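You operate a simulated robot arm through the tools that you are given. There is no shell and no other tool. Be economical: measure what you need, move in short steps, check, and stop when the job is done.

The job below is to be done with a simulated robot arm. You get a single attempt, and the scene is never put back.

Task
Try both ring gauges on the pin marked THREE, then sort it.
Fine: go ring first; rings back on their mats; good tray if the pin takes the go ring and stops the no-go ring, else rework tray; leave the other pins.

Only the result counts: the job must be done as asked and must still hold three seconds after the hand-in. Knocking over, shifting, dropping, spilling or breaking anything else fails it.

Robot
A 6-joint arm with a two-finger parallel gripper, fixed in place. Base frame: the origin is at the foot of the arm, x ahead of it, y to its left, z up; the work surface is at about z = 0. Readings come in m, degrees, newtons and seconds.
With the tool pointing down near the work surface it reaches from about 0.12 to 0.5 m from the base axis. Its first joint turns from -72.0 to 72.0 degrees. Payload 0.65 kg.
The tool frame sits at the grasp point between the pads (the TCP): z along the fingers, y along the line on which they close. The tips reach 0.025 m beyond it. The gripper opens to 0.076 m. The fingers are 0.018 m wide and 0.01 m thick; the gripper's body (0.036 by 0.078 m) begins 0.045 m behind the TCP.
Orientation is told as [roll, pitch, yaw] about the base's x, y, z axes, in that order, counted from this pose: with the fingers straight down and closing along the base's y, the tool's x points along the base's -x, its y along +y and its z along -z.

Tools
- The arm moves only by the tool nudge_tool. Its argument "plan" is a list of rows, each an object of numbers (a shift or turn left out is 0, a gripper value left out holds the last): "dx", "dy", "dz": the shift along the base's x, y, z in mm; "ax", "ay", "az": the turn, a rotation vector about the base's x, y, z in degrees; "hand": the finger opening in mm, from 0 to 76. In form: [{"dx": .., "dy": .., "dz": .., "ax": .., "ay": .., "az": .., "hand": ..}, ...]. A call has 1 to 20 rows; each row shifts and turns the commanded pose from where the row before left it. Rows are played at 5 a second. More than 0.05 m and 8.6 degrees between two rows, or a gripper value outside its range, and nothing of the call is played. Where a pose cannot be reached the arm comes as near as it can. A force on the tool above 90 N (or 10 N above the force at the start of the call, whichever is more), or a blocked arm, ends the call early, and 0.2 s more pass. Each finger travels about 0.108 m/s and halts on what it meets, pressing with about 25 N; the grip force reading is that of the motor and also rises with nothing between the fingers. The clock runs only during rows and for 0.2 s after the last one: add rows that do not move to give the fingers time. The reply holds the time, the measured pose of the TCP, the force on the tool along the base axes, the opening and the grip force, in the units named above and with some noise, with the torque about the TCP (base axes, N m) and any sound that the robot's microphone picked up.
- Cameras (640 x 400 px; columns grow to the right, rows downward): "scene" is fixed at [0.0758, 0.2972, 0.4024]; the picture's right is [-0.47, -0.88, 0.00], its down [-0.52, 0.28, -0.81] and it looks along [0.71, -0.38, -0.59] (base axes); focal length 214 px, centre (320, 200). "wrist" rides on the gripper at [0.058, 0.011, -0.081] in the tool frame; the picture's right is [-0.18, 0.98, 0.00], its down [-0.75, -0.14, -0.64] and it looks along [-0.63, -0.12, 0.77] (tool axes); focal length 243 px, centre (320, 200). There is no depth. A picture from a camera that has moved, and an enlarged one, comes with that camera's place and axes in the base frame and with its lens.
- get_image(camera): a new picture of that camera. No time passes.
- zoom(camera, box): a new picture of the part [left, top, right, bottom] of that camera's present view, enlarged. No time passes.
- job_done(): hands the job in; it is judged then, once.

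Go step by step. Nothing tells you positions but the pictures and the camera data: compare them with the known pose of the tool, close in by small moves and look again before you grip or let go. The budget is 120 turns and 84 pictures, counting those below and the enlarged ones. Unless the task says otherwise, let go and move clear before handing in, and close with one line.

The tools are called by a JSON object that holds its "op" and its "data". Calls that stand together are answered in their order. nudge_tool: Moves the arm, as the interface text tells. Its arguments: {"type":"object","properties":{"plan":{"type":"array","items":{"type":"object","properties":{"dx":{"type":"number"},"dy":{"type":"number"},"dz":{"type":"number"},"ax":{"type":"number"},"ay":{"type":"number"},"az":{"type":"number"},"hand":{"type":"number"}}}}},"required":["plan"]} The other tools are called the same way: get_image (camera) takes a picture; zoom (camera, box) takes an enlarged picture of a part of a camera's view; job_done () hands the job in.

At the start:

```text
time_s: 0.0
eef_pos: [0.1934, 0.1231, 0.2982]
tool_rot: [0.0, 0.0, 0.0]
force: [0.0, 0.0, 0.6]
moment: [0.0, -0.01, 0.0]
finger_gap: 0.0757
grasp_force: 0.1
```

scene: 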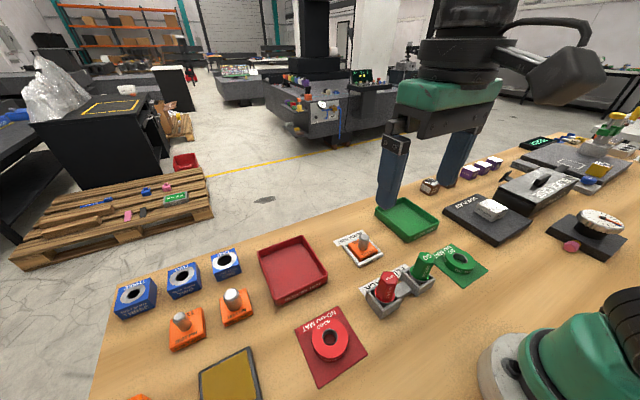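
wrist: 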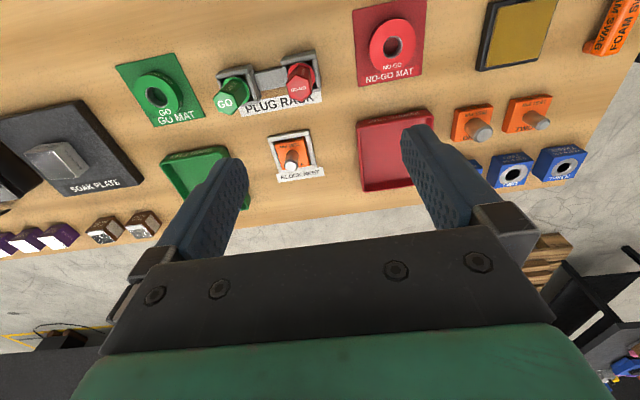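

I see ring gauges on GO (green) and NO-GO (red) mats, orange pin blocks and blue bore blocks, trays green (good) and red (rework). I'll zoom to read the labels.

{"op": "zoom", "data": {"camera": "scene", "box": [100, 220, 360, 400]}}

{"op": "zoom", "data": {"camera": "scene", "box": [320, 170, 640, 330]}}

{"op": "zoom", "data": {"camera": "wrist", "box": [420, 0, 640, 200]}}

{"op": "zoom", "data": {"camera": "wrist", "box": [100, 40, 360, 210]}}

```text
2.22 times, centred on (230, 310) of scene
camera zoom: at [0.0758, 0.2972, 0.4024], right [-0.47, -0.88, 0.0], down [-0.52, 0.28, -0.81], along [0.71, -0.38, -0.59], focal length 477 px, centre (520, -44)
```

zoom: 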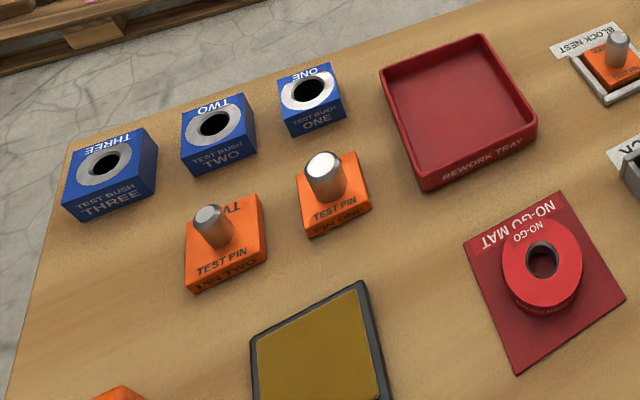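

```text
2.00 times, centred on (480, 250) of scene
camera zoom: at [0.0758, 0.2972, 0.4024], right [-0.47, -0.88, 0.0], down [-0.52, 0.28, -0.81], along [0.71, -0.38, -0.59], focal length 429 px, centre (0, 100)
```

zoom: 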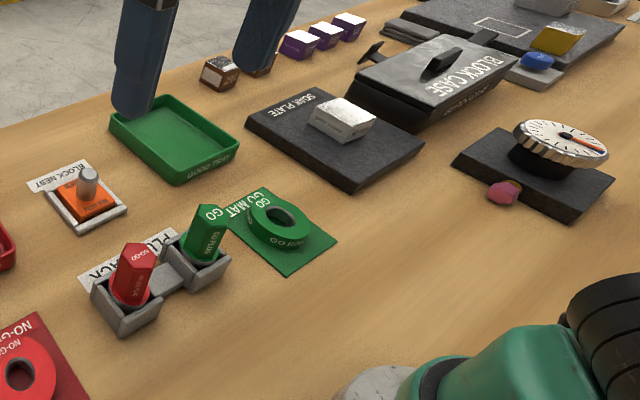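

```text
2.00 times, centred on (530, 100) of wrist
camera zoom: at [0.1349, 0.1337, 0.3792], right [0.18, 0.98, 0.0], down [0.75, -0.14, 0.64], along [0.63, -0.12, -0.77], focal length 485 px, centre (-100, 400)
```

zoom: 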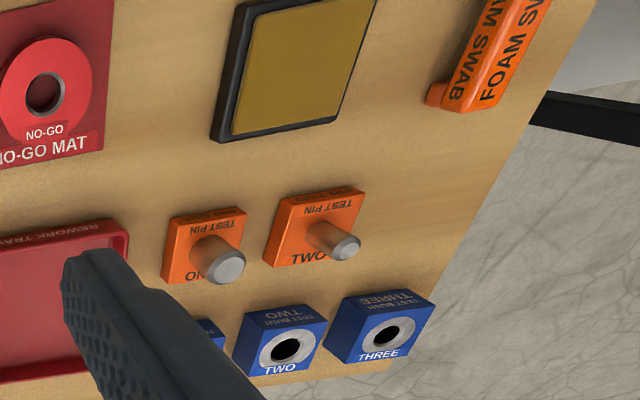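

```text
2.35 times, centred on (230, 125) of wrist
camera zoom: at [0.1349, 0.1337, 0.3792], right [0.18, 0.98, 0.0], down [0.75, -0.14, 0.64], along [0.63, -0.12, -0.77], focal length 571 px, centre (532, 376)
```

zoom: 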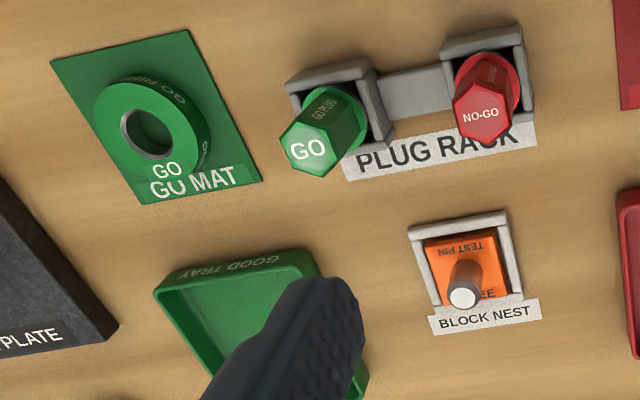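

Pin THREE sits in the block nest, with its top near (0.329, 0.049, 0.050). The GO ring is near (0.200, -0.115), so I'll move above it and look closer.

{"op": "nudge_tool", "data": {"plan": [{"dy": -45, "dz": -10}, {"dy": -48, "dz": -20}, {"dy": -48, "dz": -25}, {"dy": -48, "dz": -30}, {"dy": -48, "dx": 7, "dz": -30}, {"dz": -30}, {}]}}

{"op": "get_image", "data": {"camera": "wrist"}}

{"op": "get_image", "data": {"camera": "scene"}}

```text
refused: row 2 steps farther than a row can; nothing moved
```

```text
77 pictures are left
camera wrist: at [0.1349, 0.1337, 0.3792], right [0.18, 0.98, 0.0], down [0.75, -0.14, 0.64], along [0.63, -0.12, -0.77], focal length 243 px, centre (320, 200)
```

wrist: 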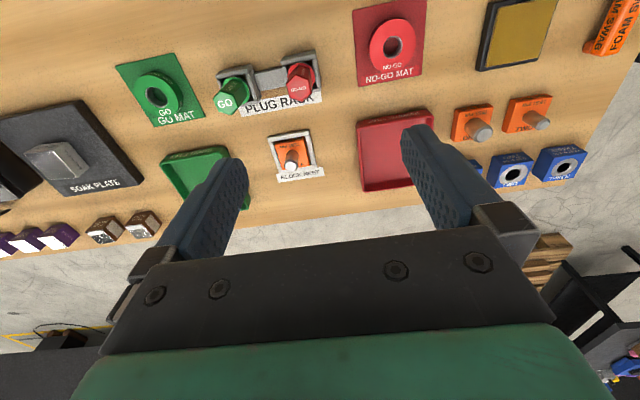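

```text
76 pictures are left
```

scene: 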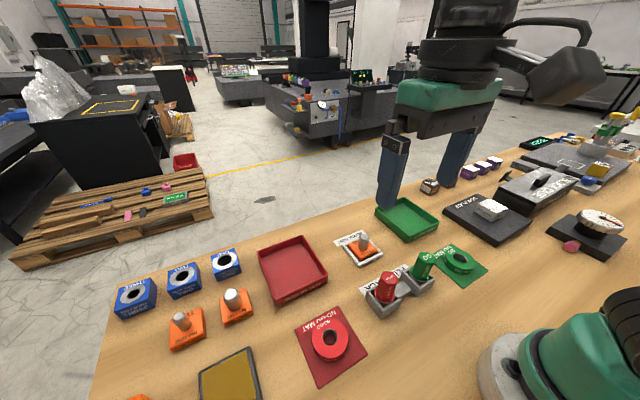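

That step was refused for size. I'll go with smaller rows.

{"op": "nudge_tool", "data": {"plan": [{"dy": -40, "dz": -20}, {"dy": -40, "dz": -20}, {"dy": -40, "dz": -20}, {"dy": -40, "dz": -20}, {"dy": -40, "dz": -20, "dx": 3}, {"dy": -38, "dz": -20, "dx": 3}, {"dz": -20}, {}]}}

{"op": "get_image", "data": {"camera": "wrist"}}

{"op": "get_image", "data": {"camera": "scene"}}

```text
time_s: 1.8
eef_pos: [0.1972, -0.1151, 0.1599]
tool_rot: [0.0, 0.0, 0.0]
force: [0.2, 0.6, -0.7]
moment: [0.02, 0.03, 0.01]
finger_gap: 0.0757
grasp_force: 0.1
```

```text
75 pictures are left
camera wrist: at [0.1393, -0.104, 0.2402], right [0.18, 0.98, 0.0], down [0.75, -0.14, 0.64], along [0.63, -0.12, -0.77], focal length 243 px, centre (320, 200)
```

wrist: 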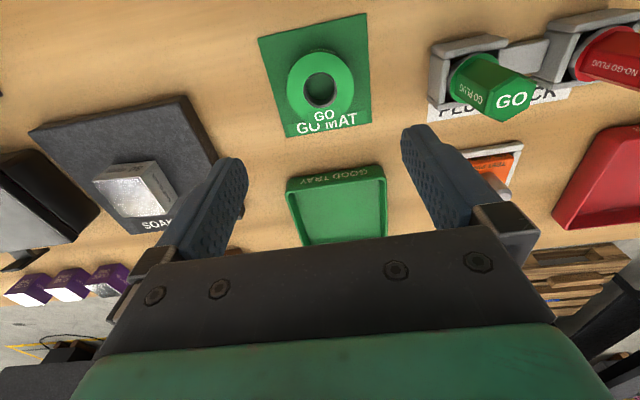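

```text
74 pictures are left
```

scene: 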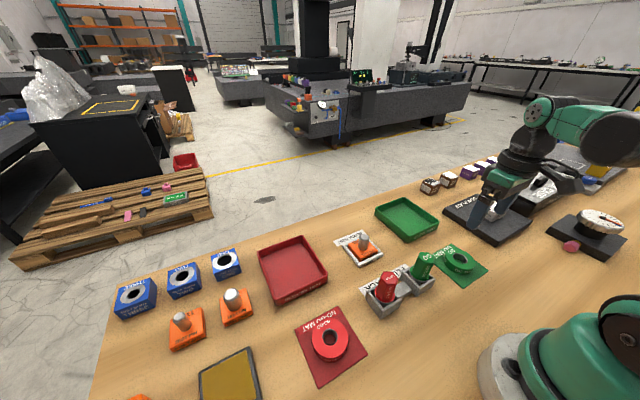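

The ring looks centred near (0.195, -0.115) with an OD of roughly 55 mm. I'll descend partway and measure again.

{"op": "nudge_tool", "data": {"plan": [{"dz": -30}, {"dz": -30}, {}]}}

{"op": "zoom", "data": {"camera": "wrist", "box": [200, 20, 440, 170]}}

{"op": "zoom", "data": {"camera": "scene", "box": [340, 210, 500, 310]}}

```text
time_s: 2.6
eef_pos: [0.1964, -0.1134, 0.0987]
tool_rot: [0.0, 0.0, -0.1]
force: [0.7, 0.6, 0.0]
moment: [0.0, -0.01, -0.05]
finger_gap: 0.0761
grasp_force: 0.0
```

```text
2.67 times, centred on (320, 95) of wrist
camera zoom: at [0.1381, -0.1027, 0.1796], right [0.18, 0.98, 0.0], down [0.75, -0.14, 0.64], along [0.63, -0.12, -0.77], focal length 647 px, centre (320, 480)
```

zoom: 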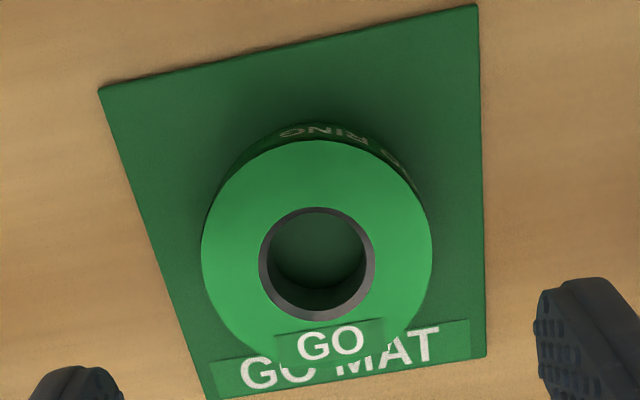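

```text
4.00 times, centred on (420, 260) of scene
camera zoom: at [0.0758, 0.2972, 0.4024], right [-0.47, -0.88, 0.0], down [-0.52, 0.28, -0.81], along [0.71, -0.38, -0.59], focal length 858 px, centre (-80, -40)
```

zoom: 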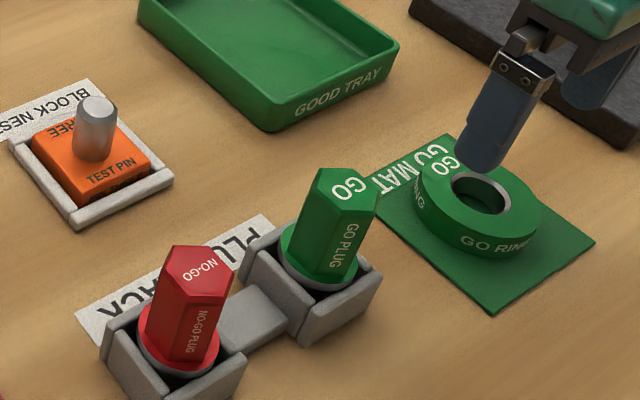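

The ring is at about (0.199, -0.115). I'll lower to z≈0.032 and close the fingers.

{"op": "nudge_tool", "data": {"plan": [{"dx": 3, "dy": -1, "dz": -30}, {"dz": -25}, {"dz": -11}, {}]}}

{"op": "zoom", "data": {"camera": "wrist", "box": [180, 40, 460, 215]}}

{"op": "zoom", "data": {"camera": "scene", "box": [400, 210, 520, 290]}}

```text
time_s: 3.6
eef_pos: [0.2022, -0.1166, 0.0333]
tool_rot: [0.0, 0.0, 0.0]
force: [-0.2, 0.5, 0.4]
moment: [0.05, -0.03, 0.01]
finger_gap: 0.0759
grasp_force: 0.0
```

```text
2.29 times, centred on (320, 128) of wrist
camera zoom: at [0.1445, -0.1049, 0.1135], right [0.18, 0.98, 0.0], down [0.75, -0.14, 0.64], along [0.63, -0.12, -0.77], focal length 555 px, centre (320, 366)
```

zoom: 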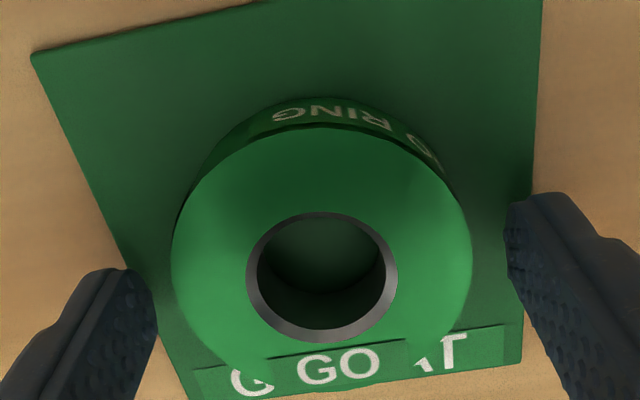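

```text
5.00 times, centred on (460, 250) of scene
camera zoom: at [0.0758, 0.2972, 0.4024], right [-0.47, -0.88, 0.0], down [-0.52, 0.28, -0.81], along [0.71, -0.38, -0.59], focal length 1072 px, centre (-380, -50)
```

zoom: 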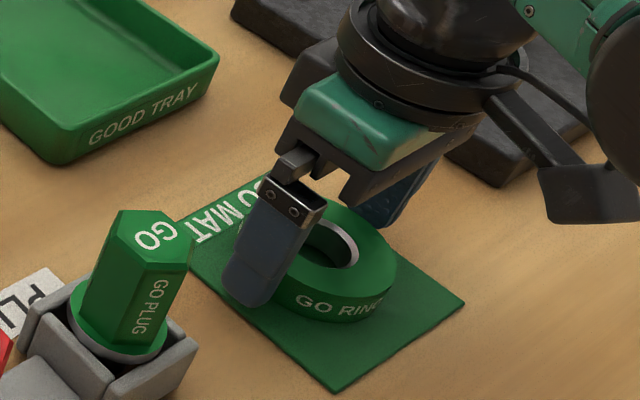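

Ring centre is at (0.200, -0.115). I'll shift 2 mm to centre on it, then close.

{"op": "nudge_tool", "data": {"plan": [{"dx": -2, "dy": 1}, {"hand": 50}, {}, {}, {}]}}

{"op": "zoom", "data": {"camera": "wrist", "box": [180, 40, 460, 215]}}

```text
time_s: 4.8
eef_pos: [0.2003, -0.1152, 0.0329]
tool_rot: [0.0, 0.1, 0.0]
force: [0.7, 0.2, -0.5]
moment: [0.03, -0.05, 0.0]
finger_gap: 0.0574
grasp_force: 24.6
```

```text
2.29 times, centred on (320, 128) of wrist
camera zoom: at [0.1426, -0.1041, 0.1135], right [0.18, 0.98, 0.0], down [0.75, -0.14, 0.64], along [0.63, -0.12, -0.77], focal length 555 px, centre (320, 366)
```

zoom: 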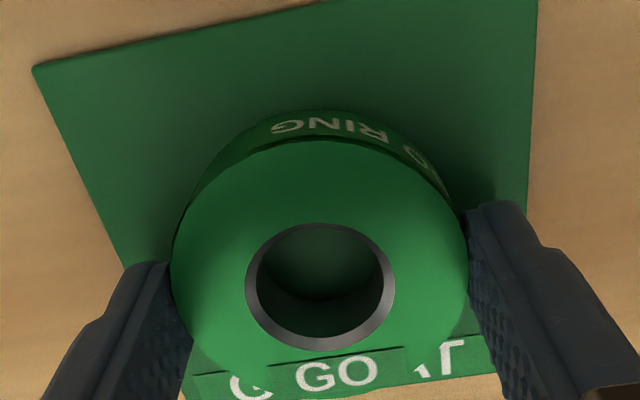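

The grip is solid: OD 57.4 mm, ring top about z≈0.02. I'll lift and carry it above pin THREE.

{"op": "nudge_tool", "data": {"plan": [{"dz": 25}, {"dz": 35}, {"dz": 38}, {"dx": 26, "dy": 33}, {"dx": 26, "dy": 33}, {"dx": 26, "dy": 33}, {"dx": 26, "dy": 33}, {"dx": 25, "dy": 32}, {}, {}]}}

{"op": "get_image", "data": {"camera": "wrist"}}

{"op": "zoom", "data": {"camera": "scene", "box": [280, 170, 440, 270]}}

```text
time_s: 7.0
eef_pos: [0.3285, 0.0495, 0.1268]
tool_rot: [0.0, 0.1, 0.0]
force: [-0.1, -0.1, -3.0]
moment: [-0.02, 0.03, 0.01]
finger_gap: 0.0574
grasp_force: 25.1
```

```text
68 pictures are left
camera wrist: at [0.2718, 0.0605, 0.2086], right [0.18, 0.98, 0.0], down [0.75, -0.14, 0.64], along [0.63, -0.12, -0.77], focal length 243 px, centre (320, 200)
```

wrist: 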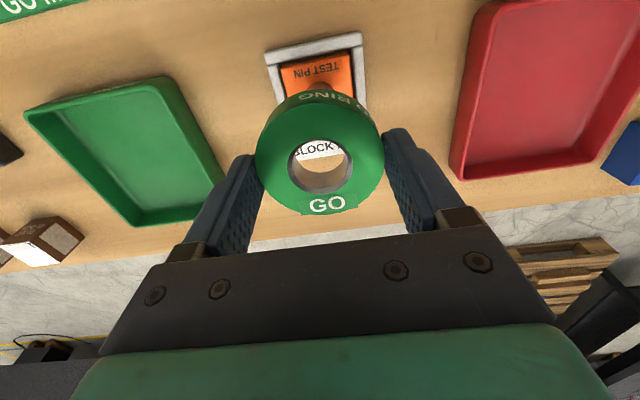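

```text
4.00 times, centred on (360, 220) of scene
camera zoom: at [0.0758, 0.2972, 0.4024], right [-0.47, -0.88, 0.0], down [-0.52, 0.28, -0.81], along [0.71, -0.38, -0.59], focal length 858 px, centre (160, 120)
```

zoom: 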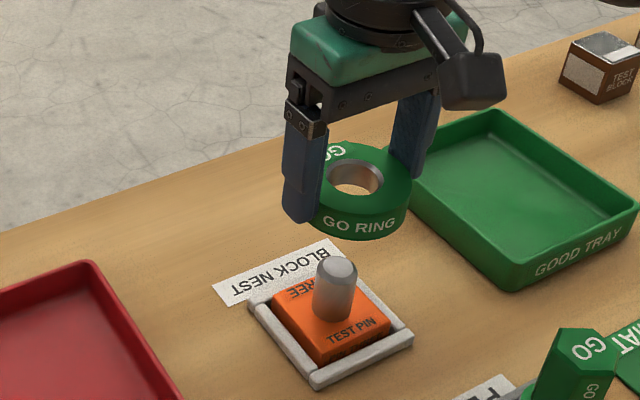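

The ring is held above the pin. I'll lower until the ring's underside is just above the pin top and look at the alignment.

{"op": "nudge_tool", "data": {"plan": [{"dz": -15}, {"dz": -15}, {"dz": -6}, {}]}}

{"op": "zoom", "data": {"camera": "wrist", "box": [220, 60, 420, 185]}}

{"op": "zoom", "data": {"camera": "scene", "box": [320, 200, 400, 250]}}

```text
time_s: 8.0
eef_pos: [0.3278, 0.0503, 0.0929]
tool_rot: [0.0, 0.0, 0.0]
force: [-0.5, -0.7, -2.0]
moment: [0.01, 0.06, -0.01]
finger_gap: 0.0573
grasp_force: 25.3
```

```text
3.20 times, centred on (320, 122) of wrist
camera zoom: at [0.2713, 0.0606, 0.1741], right [0.18, 0.98, 0.0], down [0.75, -0.14, 0.64], along [0.63, -0.12, -0.77], focal length 776 px, centre (320, 448)
```

zoom: 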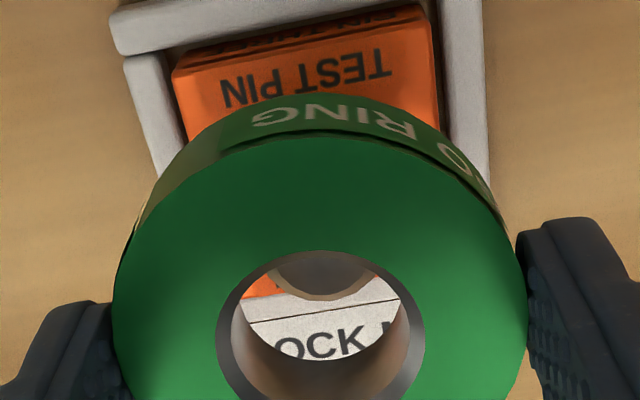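

```text
8.00 times, centred on (360, 225) of scene
camera zoom: at [0.0758, 0.2972, 0.4024], right [-0.47, -0.88, 0.0], down [-0.52, 0.28, -0.81], along [0.71, -0.38, -0.59], focal length 1716 px, centre (0, 0)
```

zoom: 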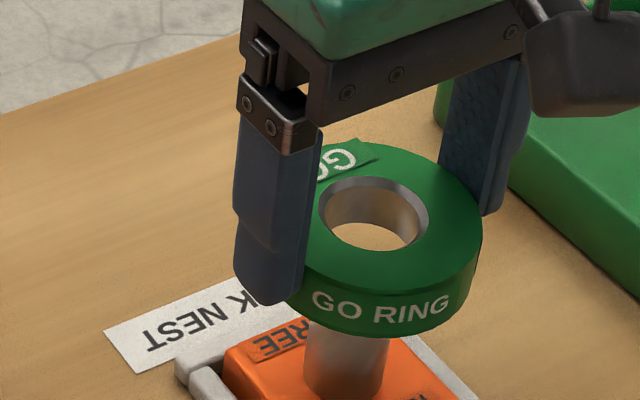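

The pin shows slightly off the hole axis. I'll correct by about 1 mm and get closer for a finer look.

{"op": "nudge_tool", "data": {"plan": [{"dx": 1, "dy": -1.5, "dz": -4}, {"dz": -4}, {}]}}

{"op": "zoom", "data": {"camera": "wrist", "box": [270, 110, 370, 172]}}

{"op": "zoom", "data": {"camera": "scene", "box": [330, 210, 394, 250]}}

```text
time_s: 8.8
eef_pos: [0.3297, 0.0484, 0.0859]
tool_rot: [0.0, 0.0, -0.1]
force: [-0.4, -0.4, -3.1]
moment: [0.01, -0.03, -0.03]
finger_gap: 0.0576
grasp_force: 25.2
```

```text
6.40 times, centred on (320, 141) of wrist
camera zoom: at [0.2721, 0.0592, 0.1669], right [0.18, 0.98, 0.0], down [0.75, -0.14, 0.64], along [0.63, -0.12, -0.77], focal length 1553 px, centre (320, 578)
```

zoom: 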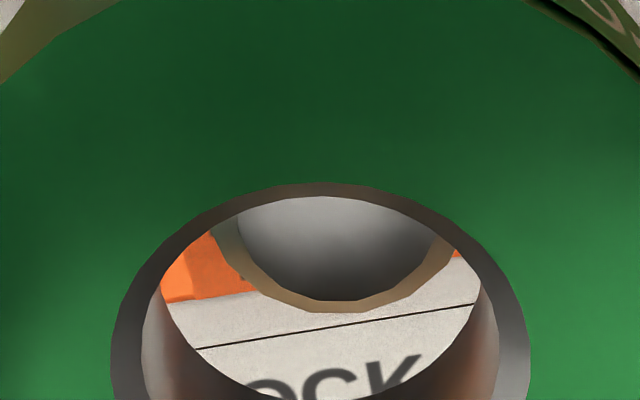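

```text
10.00 times, centred on (362, 230) of scene
camera zoom: at [0.0758, 0.2972, 0.4024], right [-0.47, -0.88, 0.0], down [-0.52, 0.28, -0.81], along [0.71, -0.38, -0.59], focal length 2145 px, centre (-100, -100)
```

zoom: 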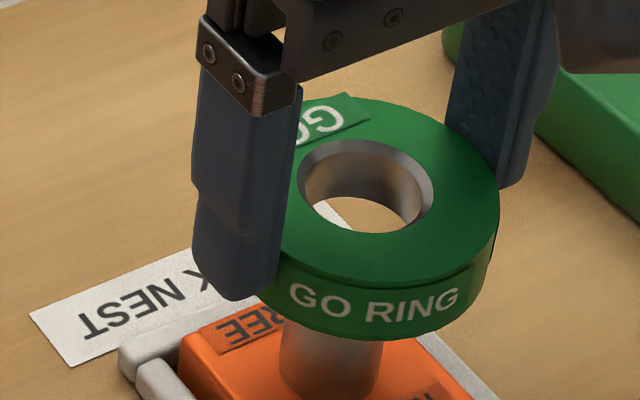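

Pin and bore agree to within about 0.5 mm in both cameras. I'll lower slowly onto the pin and watch the force.

{"op": "nudge_tool", "data": {"plan": [{"dx": 0.4, "dy": -0.4}, {"dz": -2}, {"dz": -2}, {"dz": -2}, {"dz": -2}, {"dz": -2}, {}]}}

{"op": "zoom", "data": {"camera": "wrist", "box": [270, 110, 370, 172]}}

{"op": "zoom", "data": {"camera": "scene", "box": [330, 210, 394, 250]}}

```text
time_s: 10.4
eef_pos: [0.3294, 0.0472, 0.0782]
tool_rot: [0.1, 0.1, 0.0]
force: [0.9, 1.3, -2.6]
moment: [0.01, -0.01, -0.03]
finger_gap: 0.0574
grasp_force: 24.8
```

```text
6.40 times, centred on (320, 141) of wrist
camera zoom: at [0.2716, 0.0587, 0.1579], right [0.18, 0.98, 0.0], down [0.75, -0.14, 0.64], along [0.63, -0.12, -0.77], focal length 1553 px, centre (320, 578)
```

zoom: 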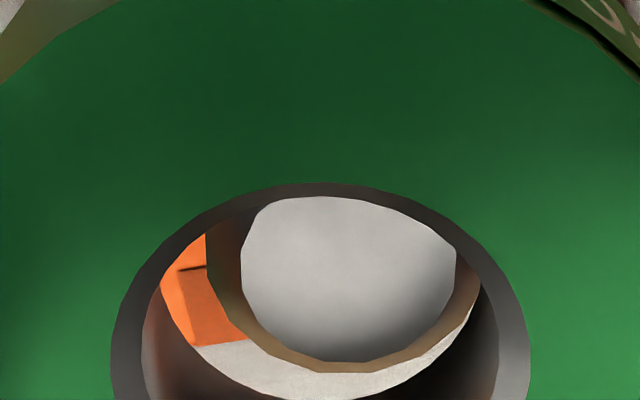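

```text
10.00 times, centred on (362, 230) of scene
camera zoom: at [0.0758, 0.2972, 0.4024], right [-0.47, -0.88, 0.0], down [-0.52, 0.28, -0.81], along [0.71, -0.38, -0.59], focal length 2145 px, centre (-100, -100)
```

zoom: 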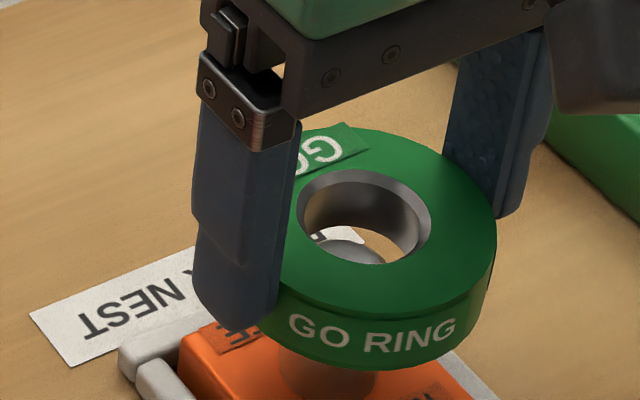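

The pin sits about 1.3 mm toward +y within the bore. I'll shift the ring and check again.

{"op": "nudge_tool", "data": {"plan": [{"dy": 1.3}, {"dz": -2}, {}]}}

{"op": "zoom", "data": {"camera": "wrist", "box": [270, 120, 370, 182]}}

{"op": "zoom", "data": {"camera": "scene", "box": [346, 218, 386, 243]}}

```text
time_s: 11.2
eef_pos: [0.3306, 0.0496, 0.0753]
tool_rot: [-0.1, 0.1, 0.0]
force: [0.1, -0.5, -2.4]
moment: [0.02, 0.02, 0.0]
finger_gap: 0.0573
grasp_force: 25.3
```

```text
6.40 times, centred on (320, 151) of wrist
camera zoom: at [0.2723, 0.0594, 0.1556], right [0.18, 0.98, 0.0], down [0.75, -0.14, 0.64], along [0.63, -0.12, -0.77], focal length 1553 px, centre (320, 514)
```

zoom: 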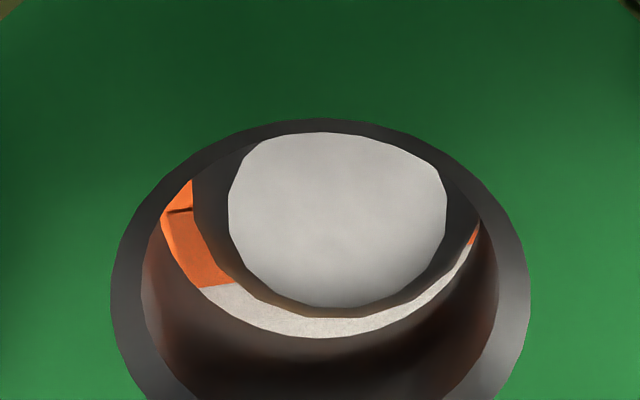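

```text
16.00 times, centred on (366, 230) of scene
camera zoom: at [0.0758, 0.2972, 0.4024], right [-0.47, -0.88, 0.0], down [-0.52, 0.28, -0.81], along [0.71, -0.38, -0.59], focal length 3432 px, centre (-416, -288)
```

zoom: 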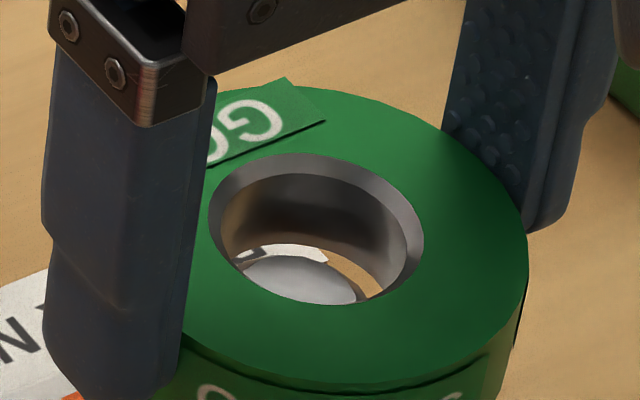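

It's nearly centred; the left gap is still larger, so I'll add 0.9 mm in +y and then descend.

{"op": "nudge_tool", "data": {"plan": [{"dy": 0.9}, {"dz": -2}, {"dz": -2}, {"dz": -2}, {}]}}

{"op": "zoom", "data": {"camera": "wrist", "box": [270, 120, 370, 182]}}

```text
time_s: 12.4
eef_pos: [0.3309, 0.0496, 0.0673]
tool_rot: [0.0, -0.1, -0.1]
force: [-0.6, 2.6, -3.3]
moment: [0.05, -0.01, 0.01]
finger_gap: 0.0573
grasp_force: 25.1
```

```text
6.40 times, centred on (320, 151) of wrist
camera zoom: at [0.2733, 0.0597, 0.1485], right [0.18, 0.98, 0.0], down [0.75, -0.14, 0.64], along [0.63, -0.12, -0.77], focal length 1553 px, centre (320, 514)
```

zoom: 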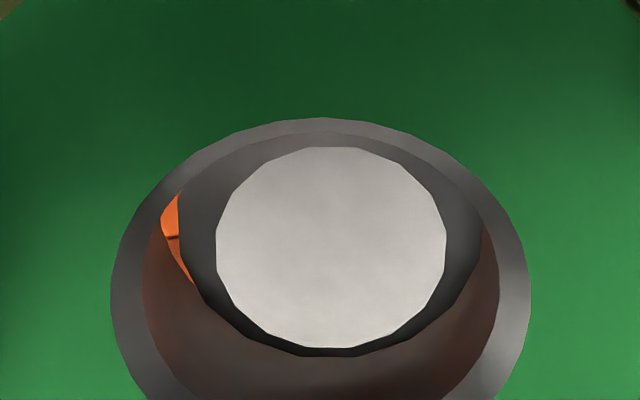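

The pin has entered the bore, with slight contact pushing +y. I'll ease 0.5 mm and continue down.

{"op": "nudge_tool", "data": {"plan": [{"dy": 0.6, "dx": 0.2}, {"dz": -2}, {"dz": -2}, {"dz": -2}, {}]}}

{"op": "zoom", "data": {"camera": "wrist", "box": [270, 120, 370, 182]}}

```text
time_s: 13.6
eef_pos: [0.3312, 0.0491, 0.0626]
tool_rot: [0.1, 0.0, 0.0]
force: [-1.3, 1.0, -2.5]
moment: [0.05, 0.01, 0.03]
finger_gap: 0.0574
grasp_force: 24.8
```

```text
6.40 times, centred on (320, 151) of wrist
camera zoom: at [0.2733, 0.0594, 0.143], right [0.18, 0.98, 0.0], down [0.75, -0.14, 0.64], along [0.63, -0.12, -0.77], focal length 1553 px, centre (320, 514)
```

zoom: 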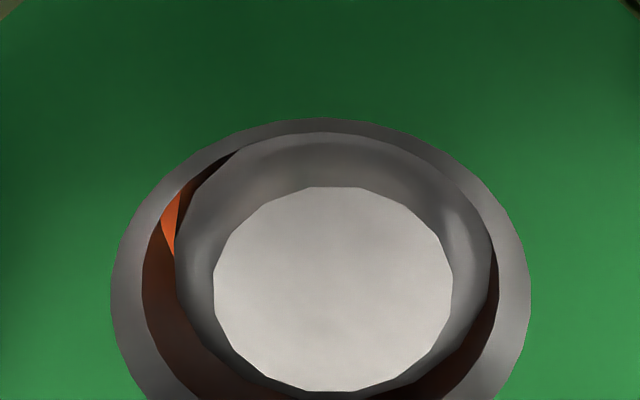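

The pin is well into the GO ring. I'll keep going until the ring reaches the block.

{"op": "nudge_tool", "data": {"plan": [{"dy": 0.5, "dx": -0.1}, {"dz": -2}, {"dz": -2}, {"dz": -2}, {}]}}

{"op": "zoom", "data": {"camera": "wrist", "box": [260, 120, 380, 195]}}

{"op": "zoom", "data": {"camera": "scene", "box": [330, 215, 394, 255]}}

```text
time_s: 14.8
eef_pos: [0.331, 0.0501, 0.0563]
tool_rot: [0.0, -0.1, 0.0]
force: [-0.4, -0.4, -1.7]
moment: [-0.03, -0.01, 0.03]
finger_gap: 0.0574
grasp_force: 24.6
```

```text
5.33 times, centred on (320, 158) of wrist
camera zoom: at [0.2724, 0.0612, 0.137], right [0.18, 0.98, 0.0], down [0.75, -0.14, 0.64], along [0.63, -0.12, -0.77], focal length 1294 px, centre (320, 427)
```

zoom: 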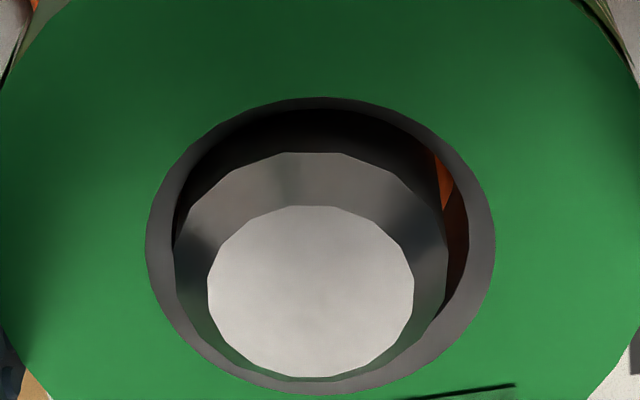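

```text
10.00 times, centred on (362, 235) of scene
camera zoom: at [0.0758, 0.2972, 0.4024], right [-0.47, -0.88, 0.0], down [-0.52, 0.28, -0.81], along [0.71, -0.38, -0.59], focal length 2145 px, centre (-100, -150)
```

zoom: 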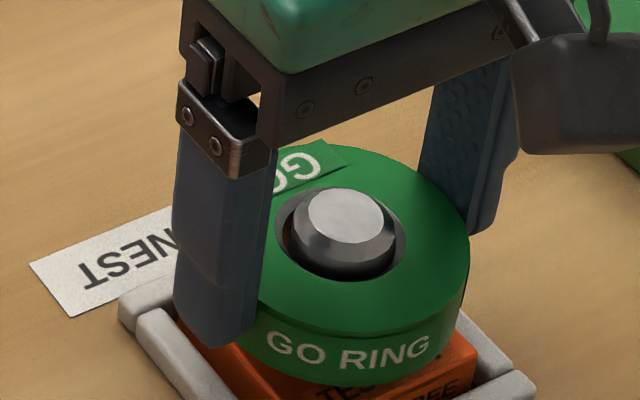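

The pin now stands through the GO ring. I'll seat it the last few mm on the block.

{"op": "nudge_tool", "data": {"plan": [{"dy": -0.4}, {"dz": -1.5}, {"dz": -1.5}, {"dz": -1.5}, {}]}}

{"op": "zoom", "data": {"camera": "scene", "box": [330, 215, 394, 255]}}

```text
time_s: 16.0
eef_pos: [0.3304, 0.0508, 0.0512]
tool_rot: [0.1, 0.1, 0.0]
force: [0.3, 0.3, -2.8]
moment: [-0.01, 0.02, 0.01]
finger_gap: 0.0577
grasp_force: 25.6
```

```text
10.00 times, centred on (362, 235) of scene
camera zoom: at [0.0758, 0.2972, 0.4024], right [-0.47, -0.88, 0.0], down [-0.52, 0.28, -0.81], along [0.71, -0.38, -0.59], focal length 2145 px, centre (-100, -150)
```

zoom: 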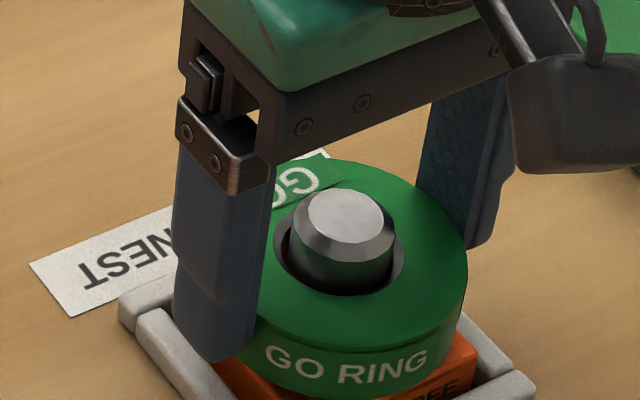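

{"op": "nudge_tool", "data": {"plan": [{"dz": -1}, {"dz": -1}, {}]}}

{"op": "nudge_tool", "data": {"plan": [{"dz": -1}, {}]}}

{"op": "zoom", "data": {"camera": "scene", "box": [330, 215, 394, 255]}}

```text
time_s: 16.8
eef_pos: [0.3287, 0.0494, 0.0499]
tool_rot: [0.0, 0.0, 0.0]
force: [0.0, -0.1, -2.9]
moment: [-0.01, -0.02, 0.0]
finger_gap: 0.0574
grasp_force: 24.9
```

```text
time_s: 17.4
eef_pos: [0.329, 0.0493, 0.0494]
tool_rot: [-0.1, 0.0, 0.1]
force: [-0.1, -0.6, -2.0]
moment: [0.0, -0.02, 0.01]
finger_gap: 0.0575
grasp_force: 24.6
```

```text
10.00 times, centred on (362, 235) of scene
camera zoom: at [0.0758, 0.2972, 0.4024], right [-0.47, -0.88, 0.0], down [-0.52, 0.28, -0.81], along [0.71, -0.38, -0.59], focal length 2145 px, centre (-100, -150)
```

zoom: 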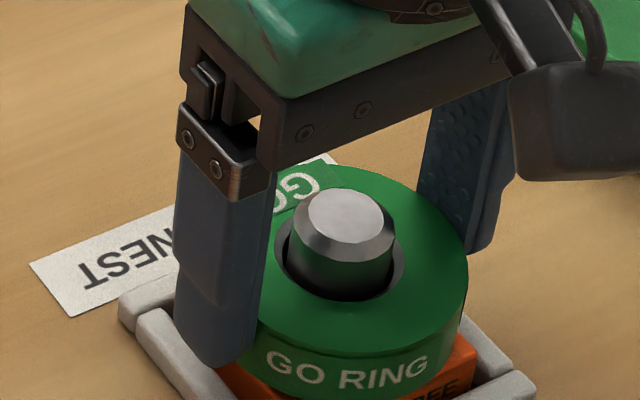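

{"op": "nudge_tool", "data": {"plan": [{"dz": -1}, {}]}}

{"op": "nudge_tool", "data": {"plan": [{"dz": -1}, {}]}}

```text
time_s: 18.0
eef_pos: [0.3298, 0.0491, 0.0491]
tool_rot: [-0.1, 0.0, 0.0]
force: [0.5, -0.6, -3.0]
moment: [0.0, 0.0, -0.01]
finger_gap: 0.0575
grasp_force: 25.2
```

```text
time_s: 18.6
eef_pos: [0.3286, 0.0504, 0.0472]
tool_rot: [0.0, 0.0, -0.1]
force: [0.0, -0.4, -2.2]
moment: [0.0, -0.01, 0.01]
finger_gap: 0.0572
grasp_force: 25.2
```

{"op": "zoom", "data": {"camera": "scene", "box": [330, 220, 394, 260]}}

{"op": "nudge_tool", "data": {"plan": [{"dz": -1}, {}]}}

```text
10.00 times, centred on (362, 240) of scene
camera zoom: at [0.0758, 0.2972, 0.4024], right [-0.47, -0.88, 0.0], down [-0.52, 0.28, -0.81], along [0.71, -0.38, -0.59], focal length 2145 px, centre (-100, -200)
```

zoom: 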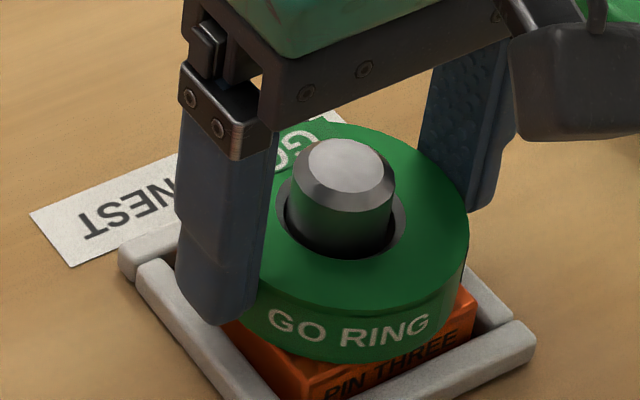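

```text
time_s: 19.2
eef_pos: [0.3296, 0.0497, 0.0468]
tool_rot: [0.1, 0.0, 0.0]
force: [0.1, -0.4, -3.1]
moment: [0.02, -0.02, 0.01]
finger_gap: 0.0575
grasp_force: 24.9
```

{"op": "nudge_tool", "data": {"plan": [{"dz": -1}, {}]}}

{"op": "nudge_tool", "data": {"plan": [{"dz": -1}, {}]}}

```text
time_s: 19.8
eef_pos: [0.3294, 0.0502, 0.0459]
tool_rot: [0.0, -0.1, 0.0]
force: [0.5, 0.4, -1.8]
moment: [-0.03, -0.03, 0.03]
finger_gap: 0.0576
grasp_force: 25.3
```

```text
time_s: 20.4
eef_pos: [0.3305, 0.0497, 0.0442]
tool_rot: [0.1, 0.0, 0.0]
force: [-3.7, 4.7, 18.1]
moment: [-0.04, 0.18, -0.01]
finger_gap: 0.0577
grasp_force: 25.1
```

The GO ring seated on the block (18 N at the bottom), so the pin takes the GO ring. Now I'll lift it off straight up, gently.

{"op": "nudge_tool", "data": {"plan": [{"dz": 1}, {"dz": 4}, {"dz": 6}, {"dz": 6}, {"dz": 6}, {"dz": 7}, {"dz": 10}, {}]}}

{"op": "get_image", "data": {"camera": "scene"}}

```text
time_s: 22.2
eef_pos: [0.331, 0.0495, 0.0857]
tool_rot: [-0.1, 0.0, 0.0]
force: [0.8, 0.0, -1.4]
moment: [-0.02, 0.01, 0.02]
finger_gap: 0.0574
grasp_force: 24.8
```

```text
51 pictures are left
```

scene: 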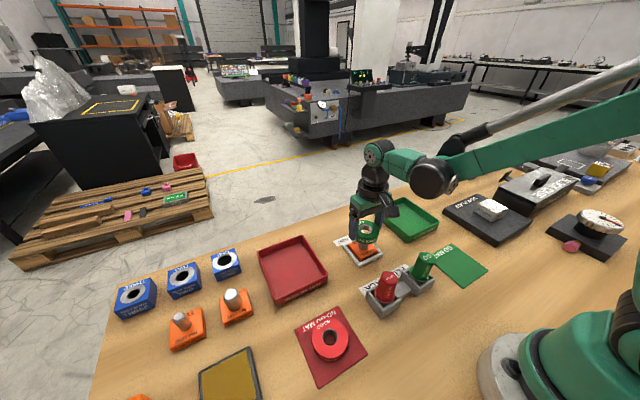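

The ring is free and the block stayed in the nest. I'll carry the ring back over the GO mat.

{"op": "nudge_tool", "data": {"plan": [{"dz": 25}, {"dz": 21.5}, {"dx": -26, "dy": -33}, {"dx": -26, "dy": -33}, {"dx": -26, "dy": -33}, {"dx": -26, "dy": -33}, {"dx": -26.5, "dy": -33}, {}, {"dz": -30}, {"dz": -30}, {"dz": -20}, {}, {}]}}

{"op": "get_image", "data": {"camera": "wrist"}}

```text
time_s: 25.0
eef_pos: [0.1998, -0.1139, 0.0513]
tool_rot: [0.0, 0.0, 0.0]
force: [-0.1, 0.4, -3.0]
moment: [0.0, -0.03, 0.02]
finger_gap: 0.0575
grasp_force: 25.2
```

```text
50 pictures are left
camera wrist: at [0.1412, -0.1045, 0.1313], right [0.18, 0.98, 0.0], down [0.75, -0.14, 0.64], along [0.63, -0.12, -0.77], focal length 243 px, centre (320, 200)
```

wrist: 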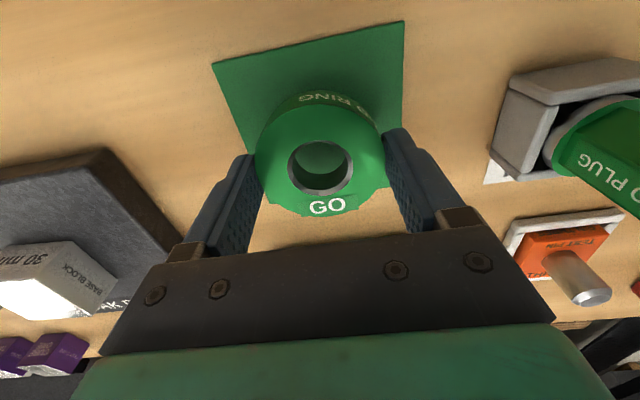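

It's over the mat; I'll lower it to the original height.

{"op": "nudge_tool", "data": {"plan": [{"dz": -8}, {"dz": -6}, {"dz": -3}, {}]}}

{"op": "nudge_tool", "data": {"plan": [{"dz": -1}, {}]}}

```text
time_s: 26.0
eef_pos: [0.2004, -0.1146, 0.0352]
tool_rot: [0.0, 0.0, 0.0]
force: [-0.6, -0.3, -2.5]
moment: [0.0, 0.03, 0.05]
finger_gap: 0.0573
grasp_force: 24.7
```

```text
time_s: 26.6
eef_pos: [0.2006, -0.1158, 0.0318]
tool_rot: [0.0, -0.1, 0.0]
force: [0.9, 0.5, -3.0]
moment: [0.0, -0.04, 0.02]
finger_gap: 0.0574
grasp_force: 25.0
```

{"op": "nudge_tool", "data": {"plan": [{"dz": -0.5}, {}, {"hand": 62}, {"hand": 75}, {}, {}]}}

{"op": "get_image", "data": {"camera": "wrist"}}

```text
time_s: 28.0
eef_pos: [0.1994, -0.1158, 0.0329]
tool_rot: [0.1, 0.1, 0.0]
force: [-0.5, -0.5, 0.5]
moment: [0.01, -0.02, 0.02]
finger_gap: 0.0751
grasp_force: 0.1
```

```text
49 pictures are left
camera wrist: at [0.1417, -0.1052, 0.1133], right [0.18, 0.98, 0.0], down [0.75, -0.14, 0.64], along [0.63, -0.12, -0.77], focal length 243 px, centre (320, 200)
```

wrist: 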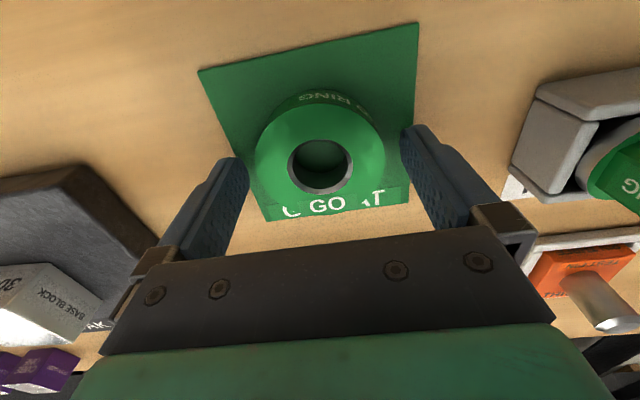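

The GO ring is back on its mat. Next I'll rise and move over the NO-GO ring near (0.196, 0.213).

{"op": "nudge_tool", "data": {"plan": [{"dz": 30}, {"dz": 35}, {"dz": 35}, {"dy": 40}, {"dy": 41}, {"dy": 41}, {"dy": 41}, {"dy": 41}, {"dy": 41}, {"dy": 41}, {"dy": 42, "dx": -4}, {}, {}]}}

{"op": "get_image", "data": {"camera": "wrist"}}

```text
time_s: 30.8
eef_pos: [0.1974, 0.2134, 0.1315]
tool_rot: [0.0, 0.0, 0.1]
force: [-1.0, 1.0, 0.0]
moment: [0.01, 0.03, -0.02]
finger_gap: 0.0751
grasp_force: 0.0
```

```text
48 pictures are left
camera wrist: at [0.1394, 0.2244, 0.2119], right [0.18, 0.98, 0.0], down [0.75, -0.14, 0.64], along [0.63, -0.12, -0.77], focal length 243 px, centre (320, 200)
```

wrist: 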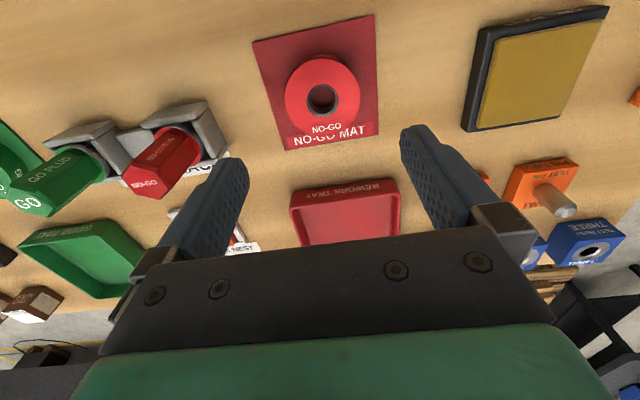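

The estimate is (0.197, 0.214), nearly under the tool. I'll go down and check again.

{"op": "nudge_tool", "data": {"plan": [{"dz": -33, "dx": 0.5, "dy": 0.8}, {"dz": -33}, {"dz": -16}, {}]}}

{"op": "zoom", "data": {"camera": "wrist", "box": [180, 40, 460, 215]}}

```text
time_s: 31.8
eef_pos: [0.1951, 0.2165, 0.0512]
tool_rot: [0.0, -0.1, 0.0]
force: [0.1, 0.1, -0.8]
moment: [0.0, 0.0, 0.02]
finger_gap: 0.0749
grasp_force: 0.1
```

```text
2.29 times, centred on (320, 128) of wrist
camera zoom: at [0.1379, 0.2275, 0.1314], right [0.18, 0.98, 0.0], down [0.75, -0.14, 0.64], along [0.63, -0.12, -0.77], focal length 555 px, centre (320, 366)
```

zoom: 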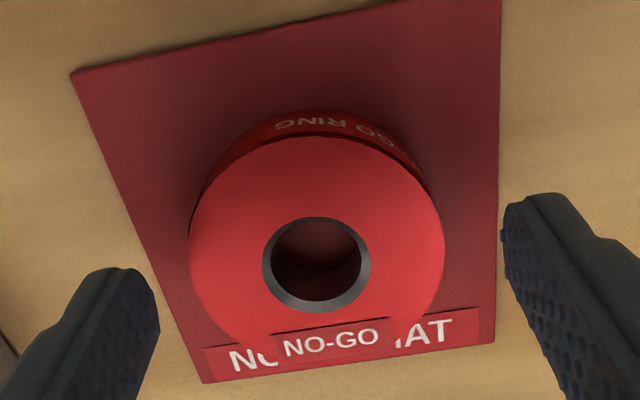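

The NO-GO ring sits about +3.5 mm x and -1.5 mm y from the tool. I'll shift, descend and recheck.

{"op": "nudge_tool", "data": {"plan": [{"dx": 3.5, "dy": -1.5, "dz": -8}, {"dz": -9}, {}]}}

{"op": "zoom", "data": {"camera": "wrist", "box": [180, 40, 460, 215]}}

```text
time_s: 32.6
eef_pos: [0.1993, 0.2133, 0.0339]
tool_rot: [0.0, -0.1, 0.0]
force: [-0.3, 1.0, 0.0]
moment: [0.03, -0.01, 0.01]
finger_gap: 0.0747
grasp_force: 0.1
```

```text
2.29 times, centred on (320, 128) of wrist
camera zoom: at [0.1419, 0.2241, 0.1145], right [0.18, 0.98, 0.0], down [0.75, -0.14, 0.64], along [0.63, -0.12, -0.77], focal length 555 px, centre (320, 366)
```

zoom: 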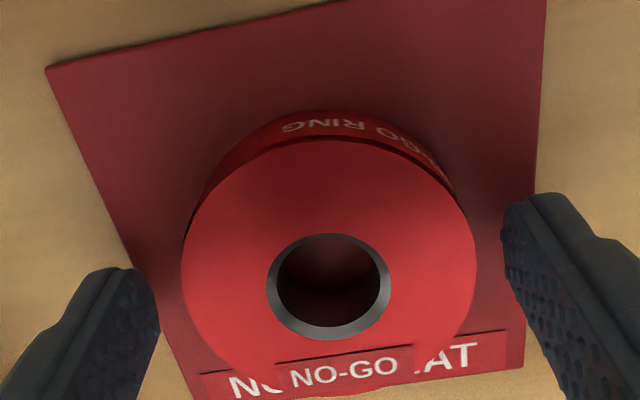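

It now matches the GO ring's in-hand view, bar about 1.5 mm in y. I'll centre and close.

{"op": "nudge_tool", "data": {"plan": [{"dy": 1.5, "dz": -0.5}, {"hand": 50}, {}, {}, {}]}}

{"op": "zoom", "data": {"camera": "wrist", "box": [180, 40, 460, 215]}}

```text
time_s: 33.8
eef_pos: [0.2003, 0.2146, 0.0335]
tool_rot: [0.0, 0.0, 0.0]
force: [0.2, 0.2, -0.1]
moment: [-0.04, 0.01, 0.0]
finger_gap: 0.0573
grasp_force: 25.0
```

```text
2.29 times, centred on (320, 128) of wrist
camera zoom: at [0.142, 0.2256, 0.1143], right [0.18, 0.98, 0.0], down [0.75, -0.14, 0.64], along [0.63, -0.12, -0.77], focal length 555 px, centre (320, 366)
```

zoom: 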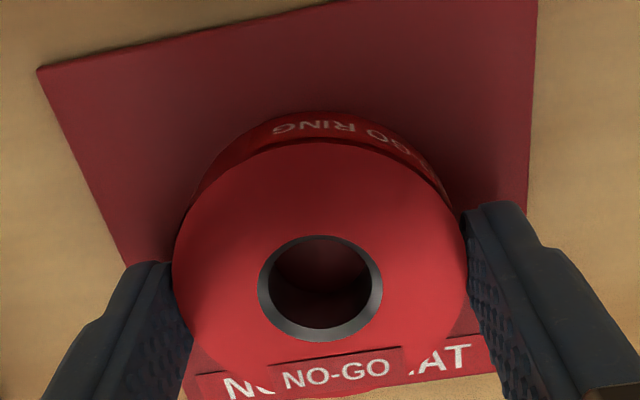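

Same in-hand pose as the GO ring. I'll carry it above the pin, using the position learned with the GO ring.

{"op": "nudge_tool", "data": {"plan": [{"dz": 25}, {"dz": 35}, {"dz": 38}, {"dx": 26, "dy": -33}, {"dx": 26, "dy": -33}, {"dx": 26, "dy": -33}, {"dx": 26, "dy": -33}, {"dx": 26.5, "dy": -31.8}, {}, {"dz": -20}, {"dz": -20}, {"dz": -7}, {}, {}]}}

{"op": "zoom", "data": {"camera": "wrist", "box": [270, 110, 370, 172]}}

{"op": "zoom", "data": {"camera": "scene", "box": [330, 210, 394, 250]}}

```text
time_s: 36.8
eef_pos: [0.3304, 0.0475, 0.0854]
tool_rot: [0.0, 0.0, 0.0]
force: [0.7, 0.3, -2.5]
moment: [-0.01, -0.03, -0.01]
finger_gap: 0.0575
grasp_force: 25.3
```

```text
6.40 times, centred on (320, 141) of wrist
camera zoom: at [0.2726, 0.058, 0.1655], right [0.18, 0.98, 0.0], down [0.75, -0.14, 0.64], along [0.63, -0.12, -0.77], focal length 1553 px, centre (320, 578)
```

zoom: 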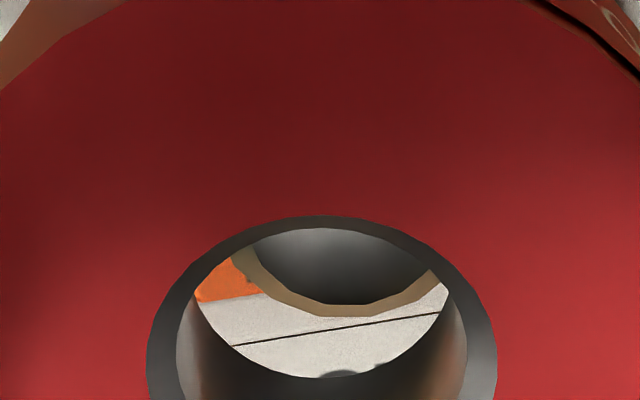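

```text
10.00 times, centred on (362, 230) of scene
camera zoom: at [0.0758, 0.2972, 0.4024], right [-0.47, -0.88, 0.0], down [-0.52, 0.28, -0.81], along [0.71, -0.38, -0.59], focal length 2145 px, centre (-100, -100)
```

zoom: 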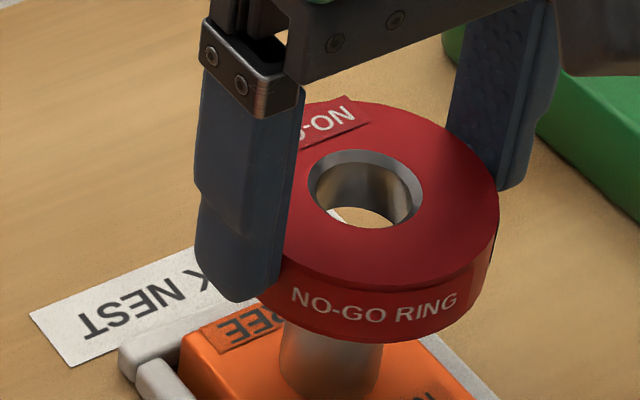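

I'll close in and fine-align before testing.

{"op": "nudge_tool", "data": {"plan": [{"dy": 0.8}, {"dz": -2}, {"dz": -2}, {}]}}

{"op": "zoom", "data": {"camera": "wrist", "box": [270, 110, 370, 172]}}

{"op": "zoom", "data": {"camera": "scene", "box": [346, 218, 386, 243]}}

```text
time_s: 37.8
eef_pos: [0.332, 0.0507, 0.0796]
tool_rot: [-0.1, 0.0, 0.0]
force: [-1.5, -0.8, -2.7]
moment: [0.03, 0.05, -0.03]
finger_gap: 0.0575
grasp_force: 25.0
```

```text
6.40 times, centred on (320, 141) of wrist
camera zoom: at [0.2736, 0.061, 0.1601], right [0.18, 0.98, 0.0], down [0.75, -0.14, 0.64], along [0.63, -0.12, -0.77], focal length 1553 px, centre (320, 578)
```

zoom: 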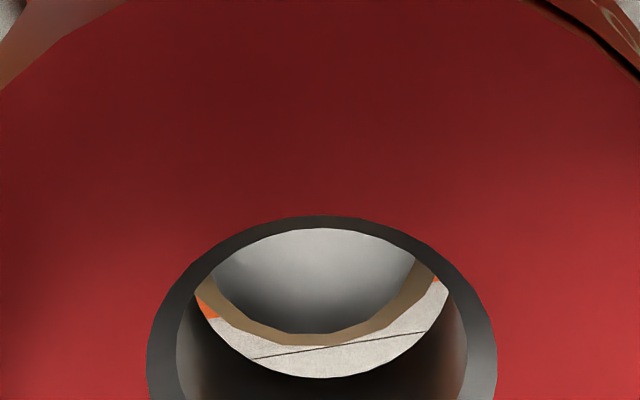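

```text
16.00 times, centred on (366, 230) of scene
camera zoom: at [0.0758, 0.2972, 0.4024], right [-0.47, -0.88, 0.0], down [-0.52, 0.28, -0.81], along [0.71, -0.38, -0.59], focal length 3432 px, centre (-416, -288)
```

zoom: 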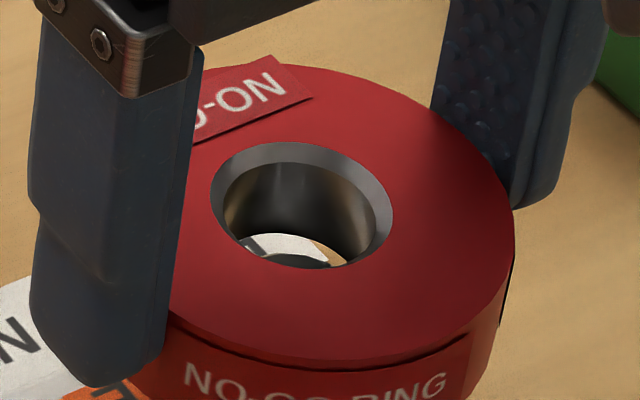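

{"op": "nudge_tool", "data": {"plan": [{"dy": -0.4}, {"dz": -1}, {"dz": -1}, {}]}}

{"op": "zoom", "data": {"camera": "wrist", "box": [270, 110, 370, 172]}}

```text
time_s: 38.8
eef_pos: [0.3308, 0.0508, 0.0772]
tool_rot: [0.0, 0.0, 0.0]
force: [-1.4, -5.8, 4.3]
moment: [-0.23, 0.04, -0.01]
finger_gap: 0.0572
grasp_force: 25.1
```

```text
6.40 times, centred on (320, 141) of wrist
camera zoom: at [0.2728, 0.0612, 0.1581], right [0.18, 0.98, 0.0], down [0.75, -0.14, 0.64], along [0.63, -0.12, -0.77], focal length 1553 px, centre (320, 578)
```

zoom: 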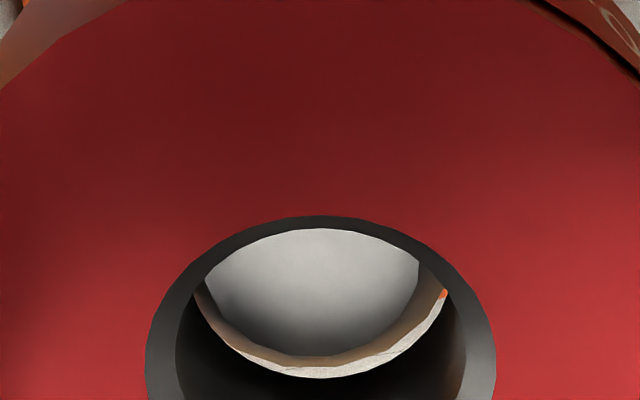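

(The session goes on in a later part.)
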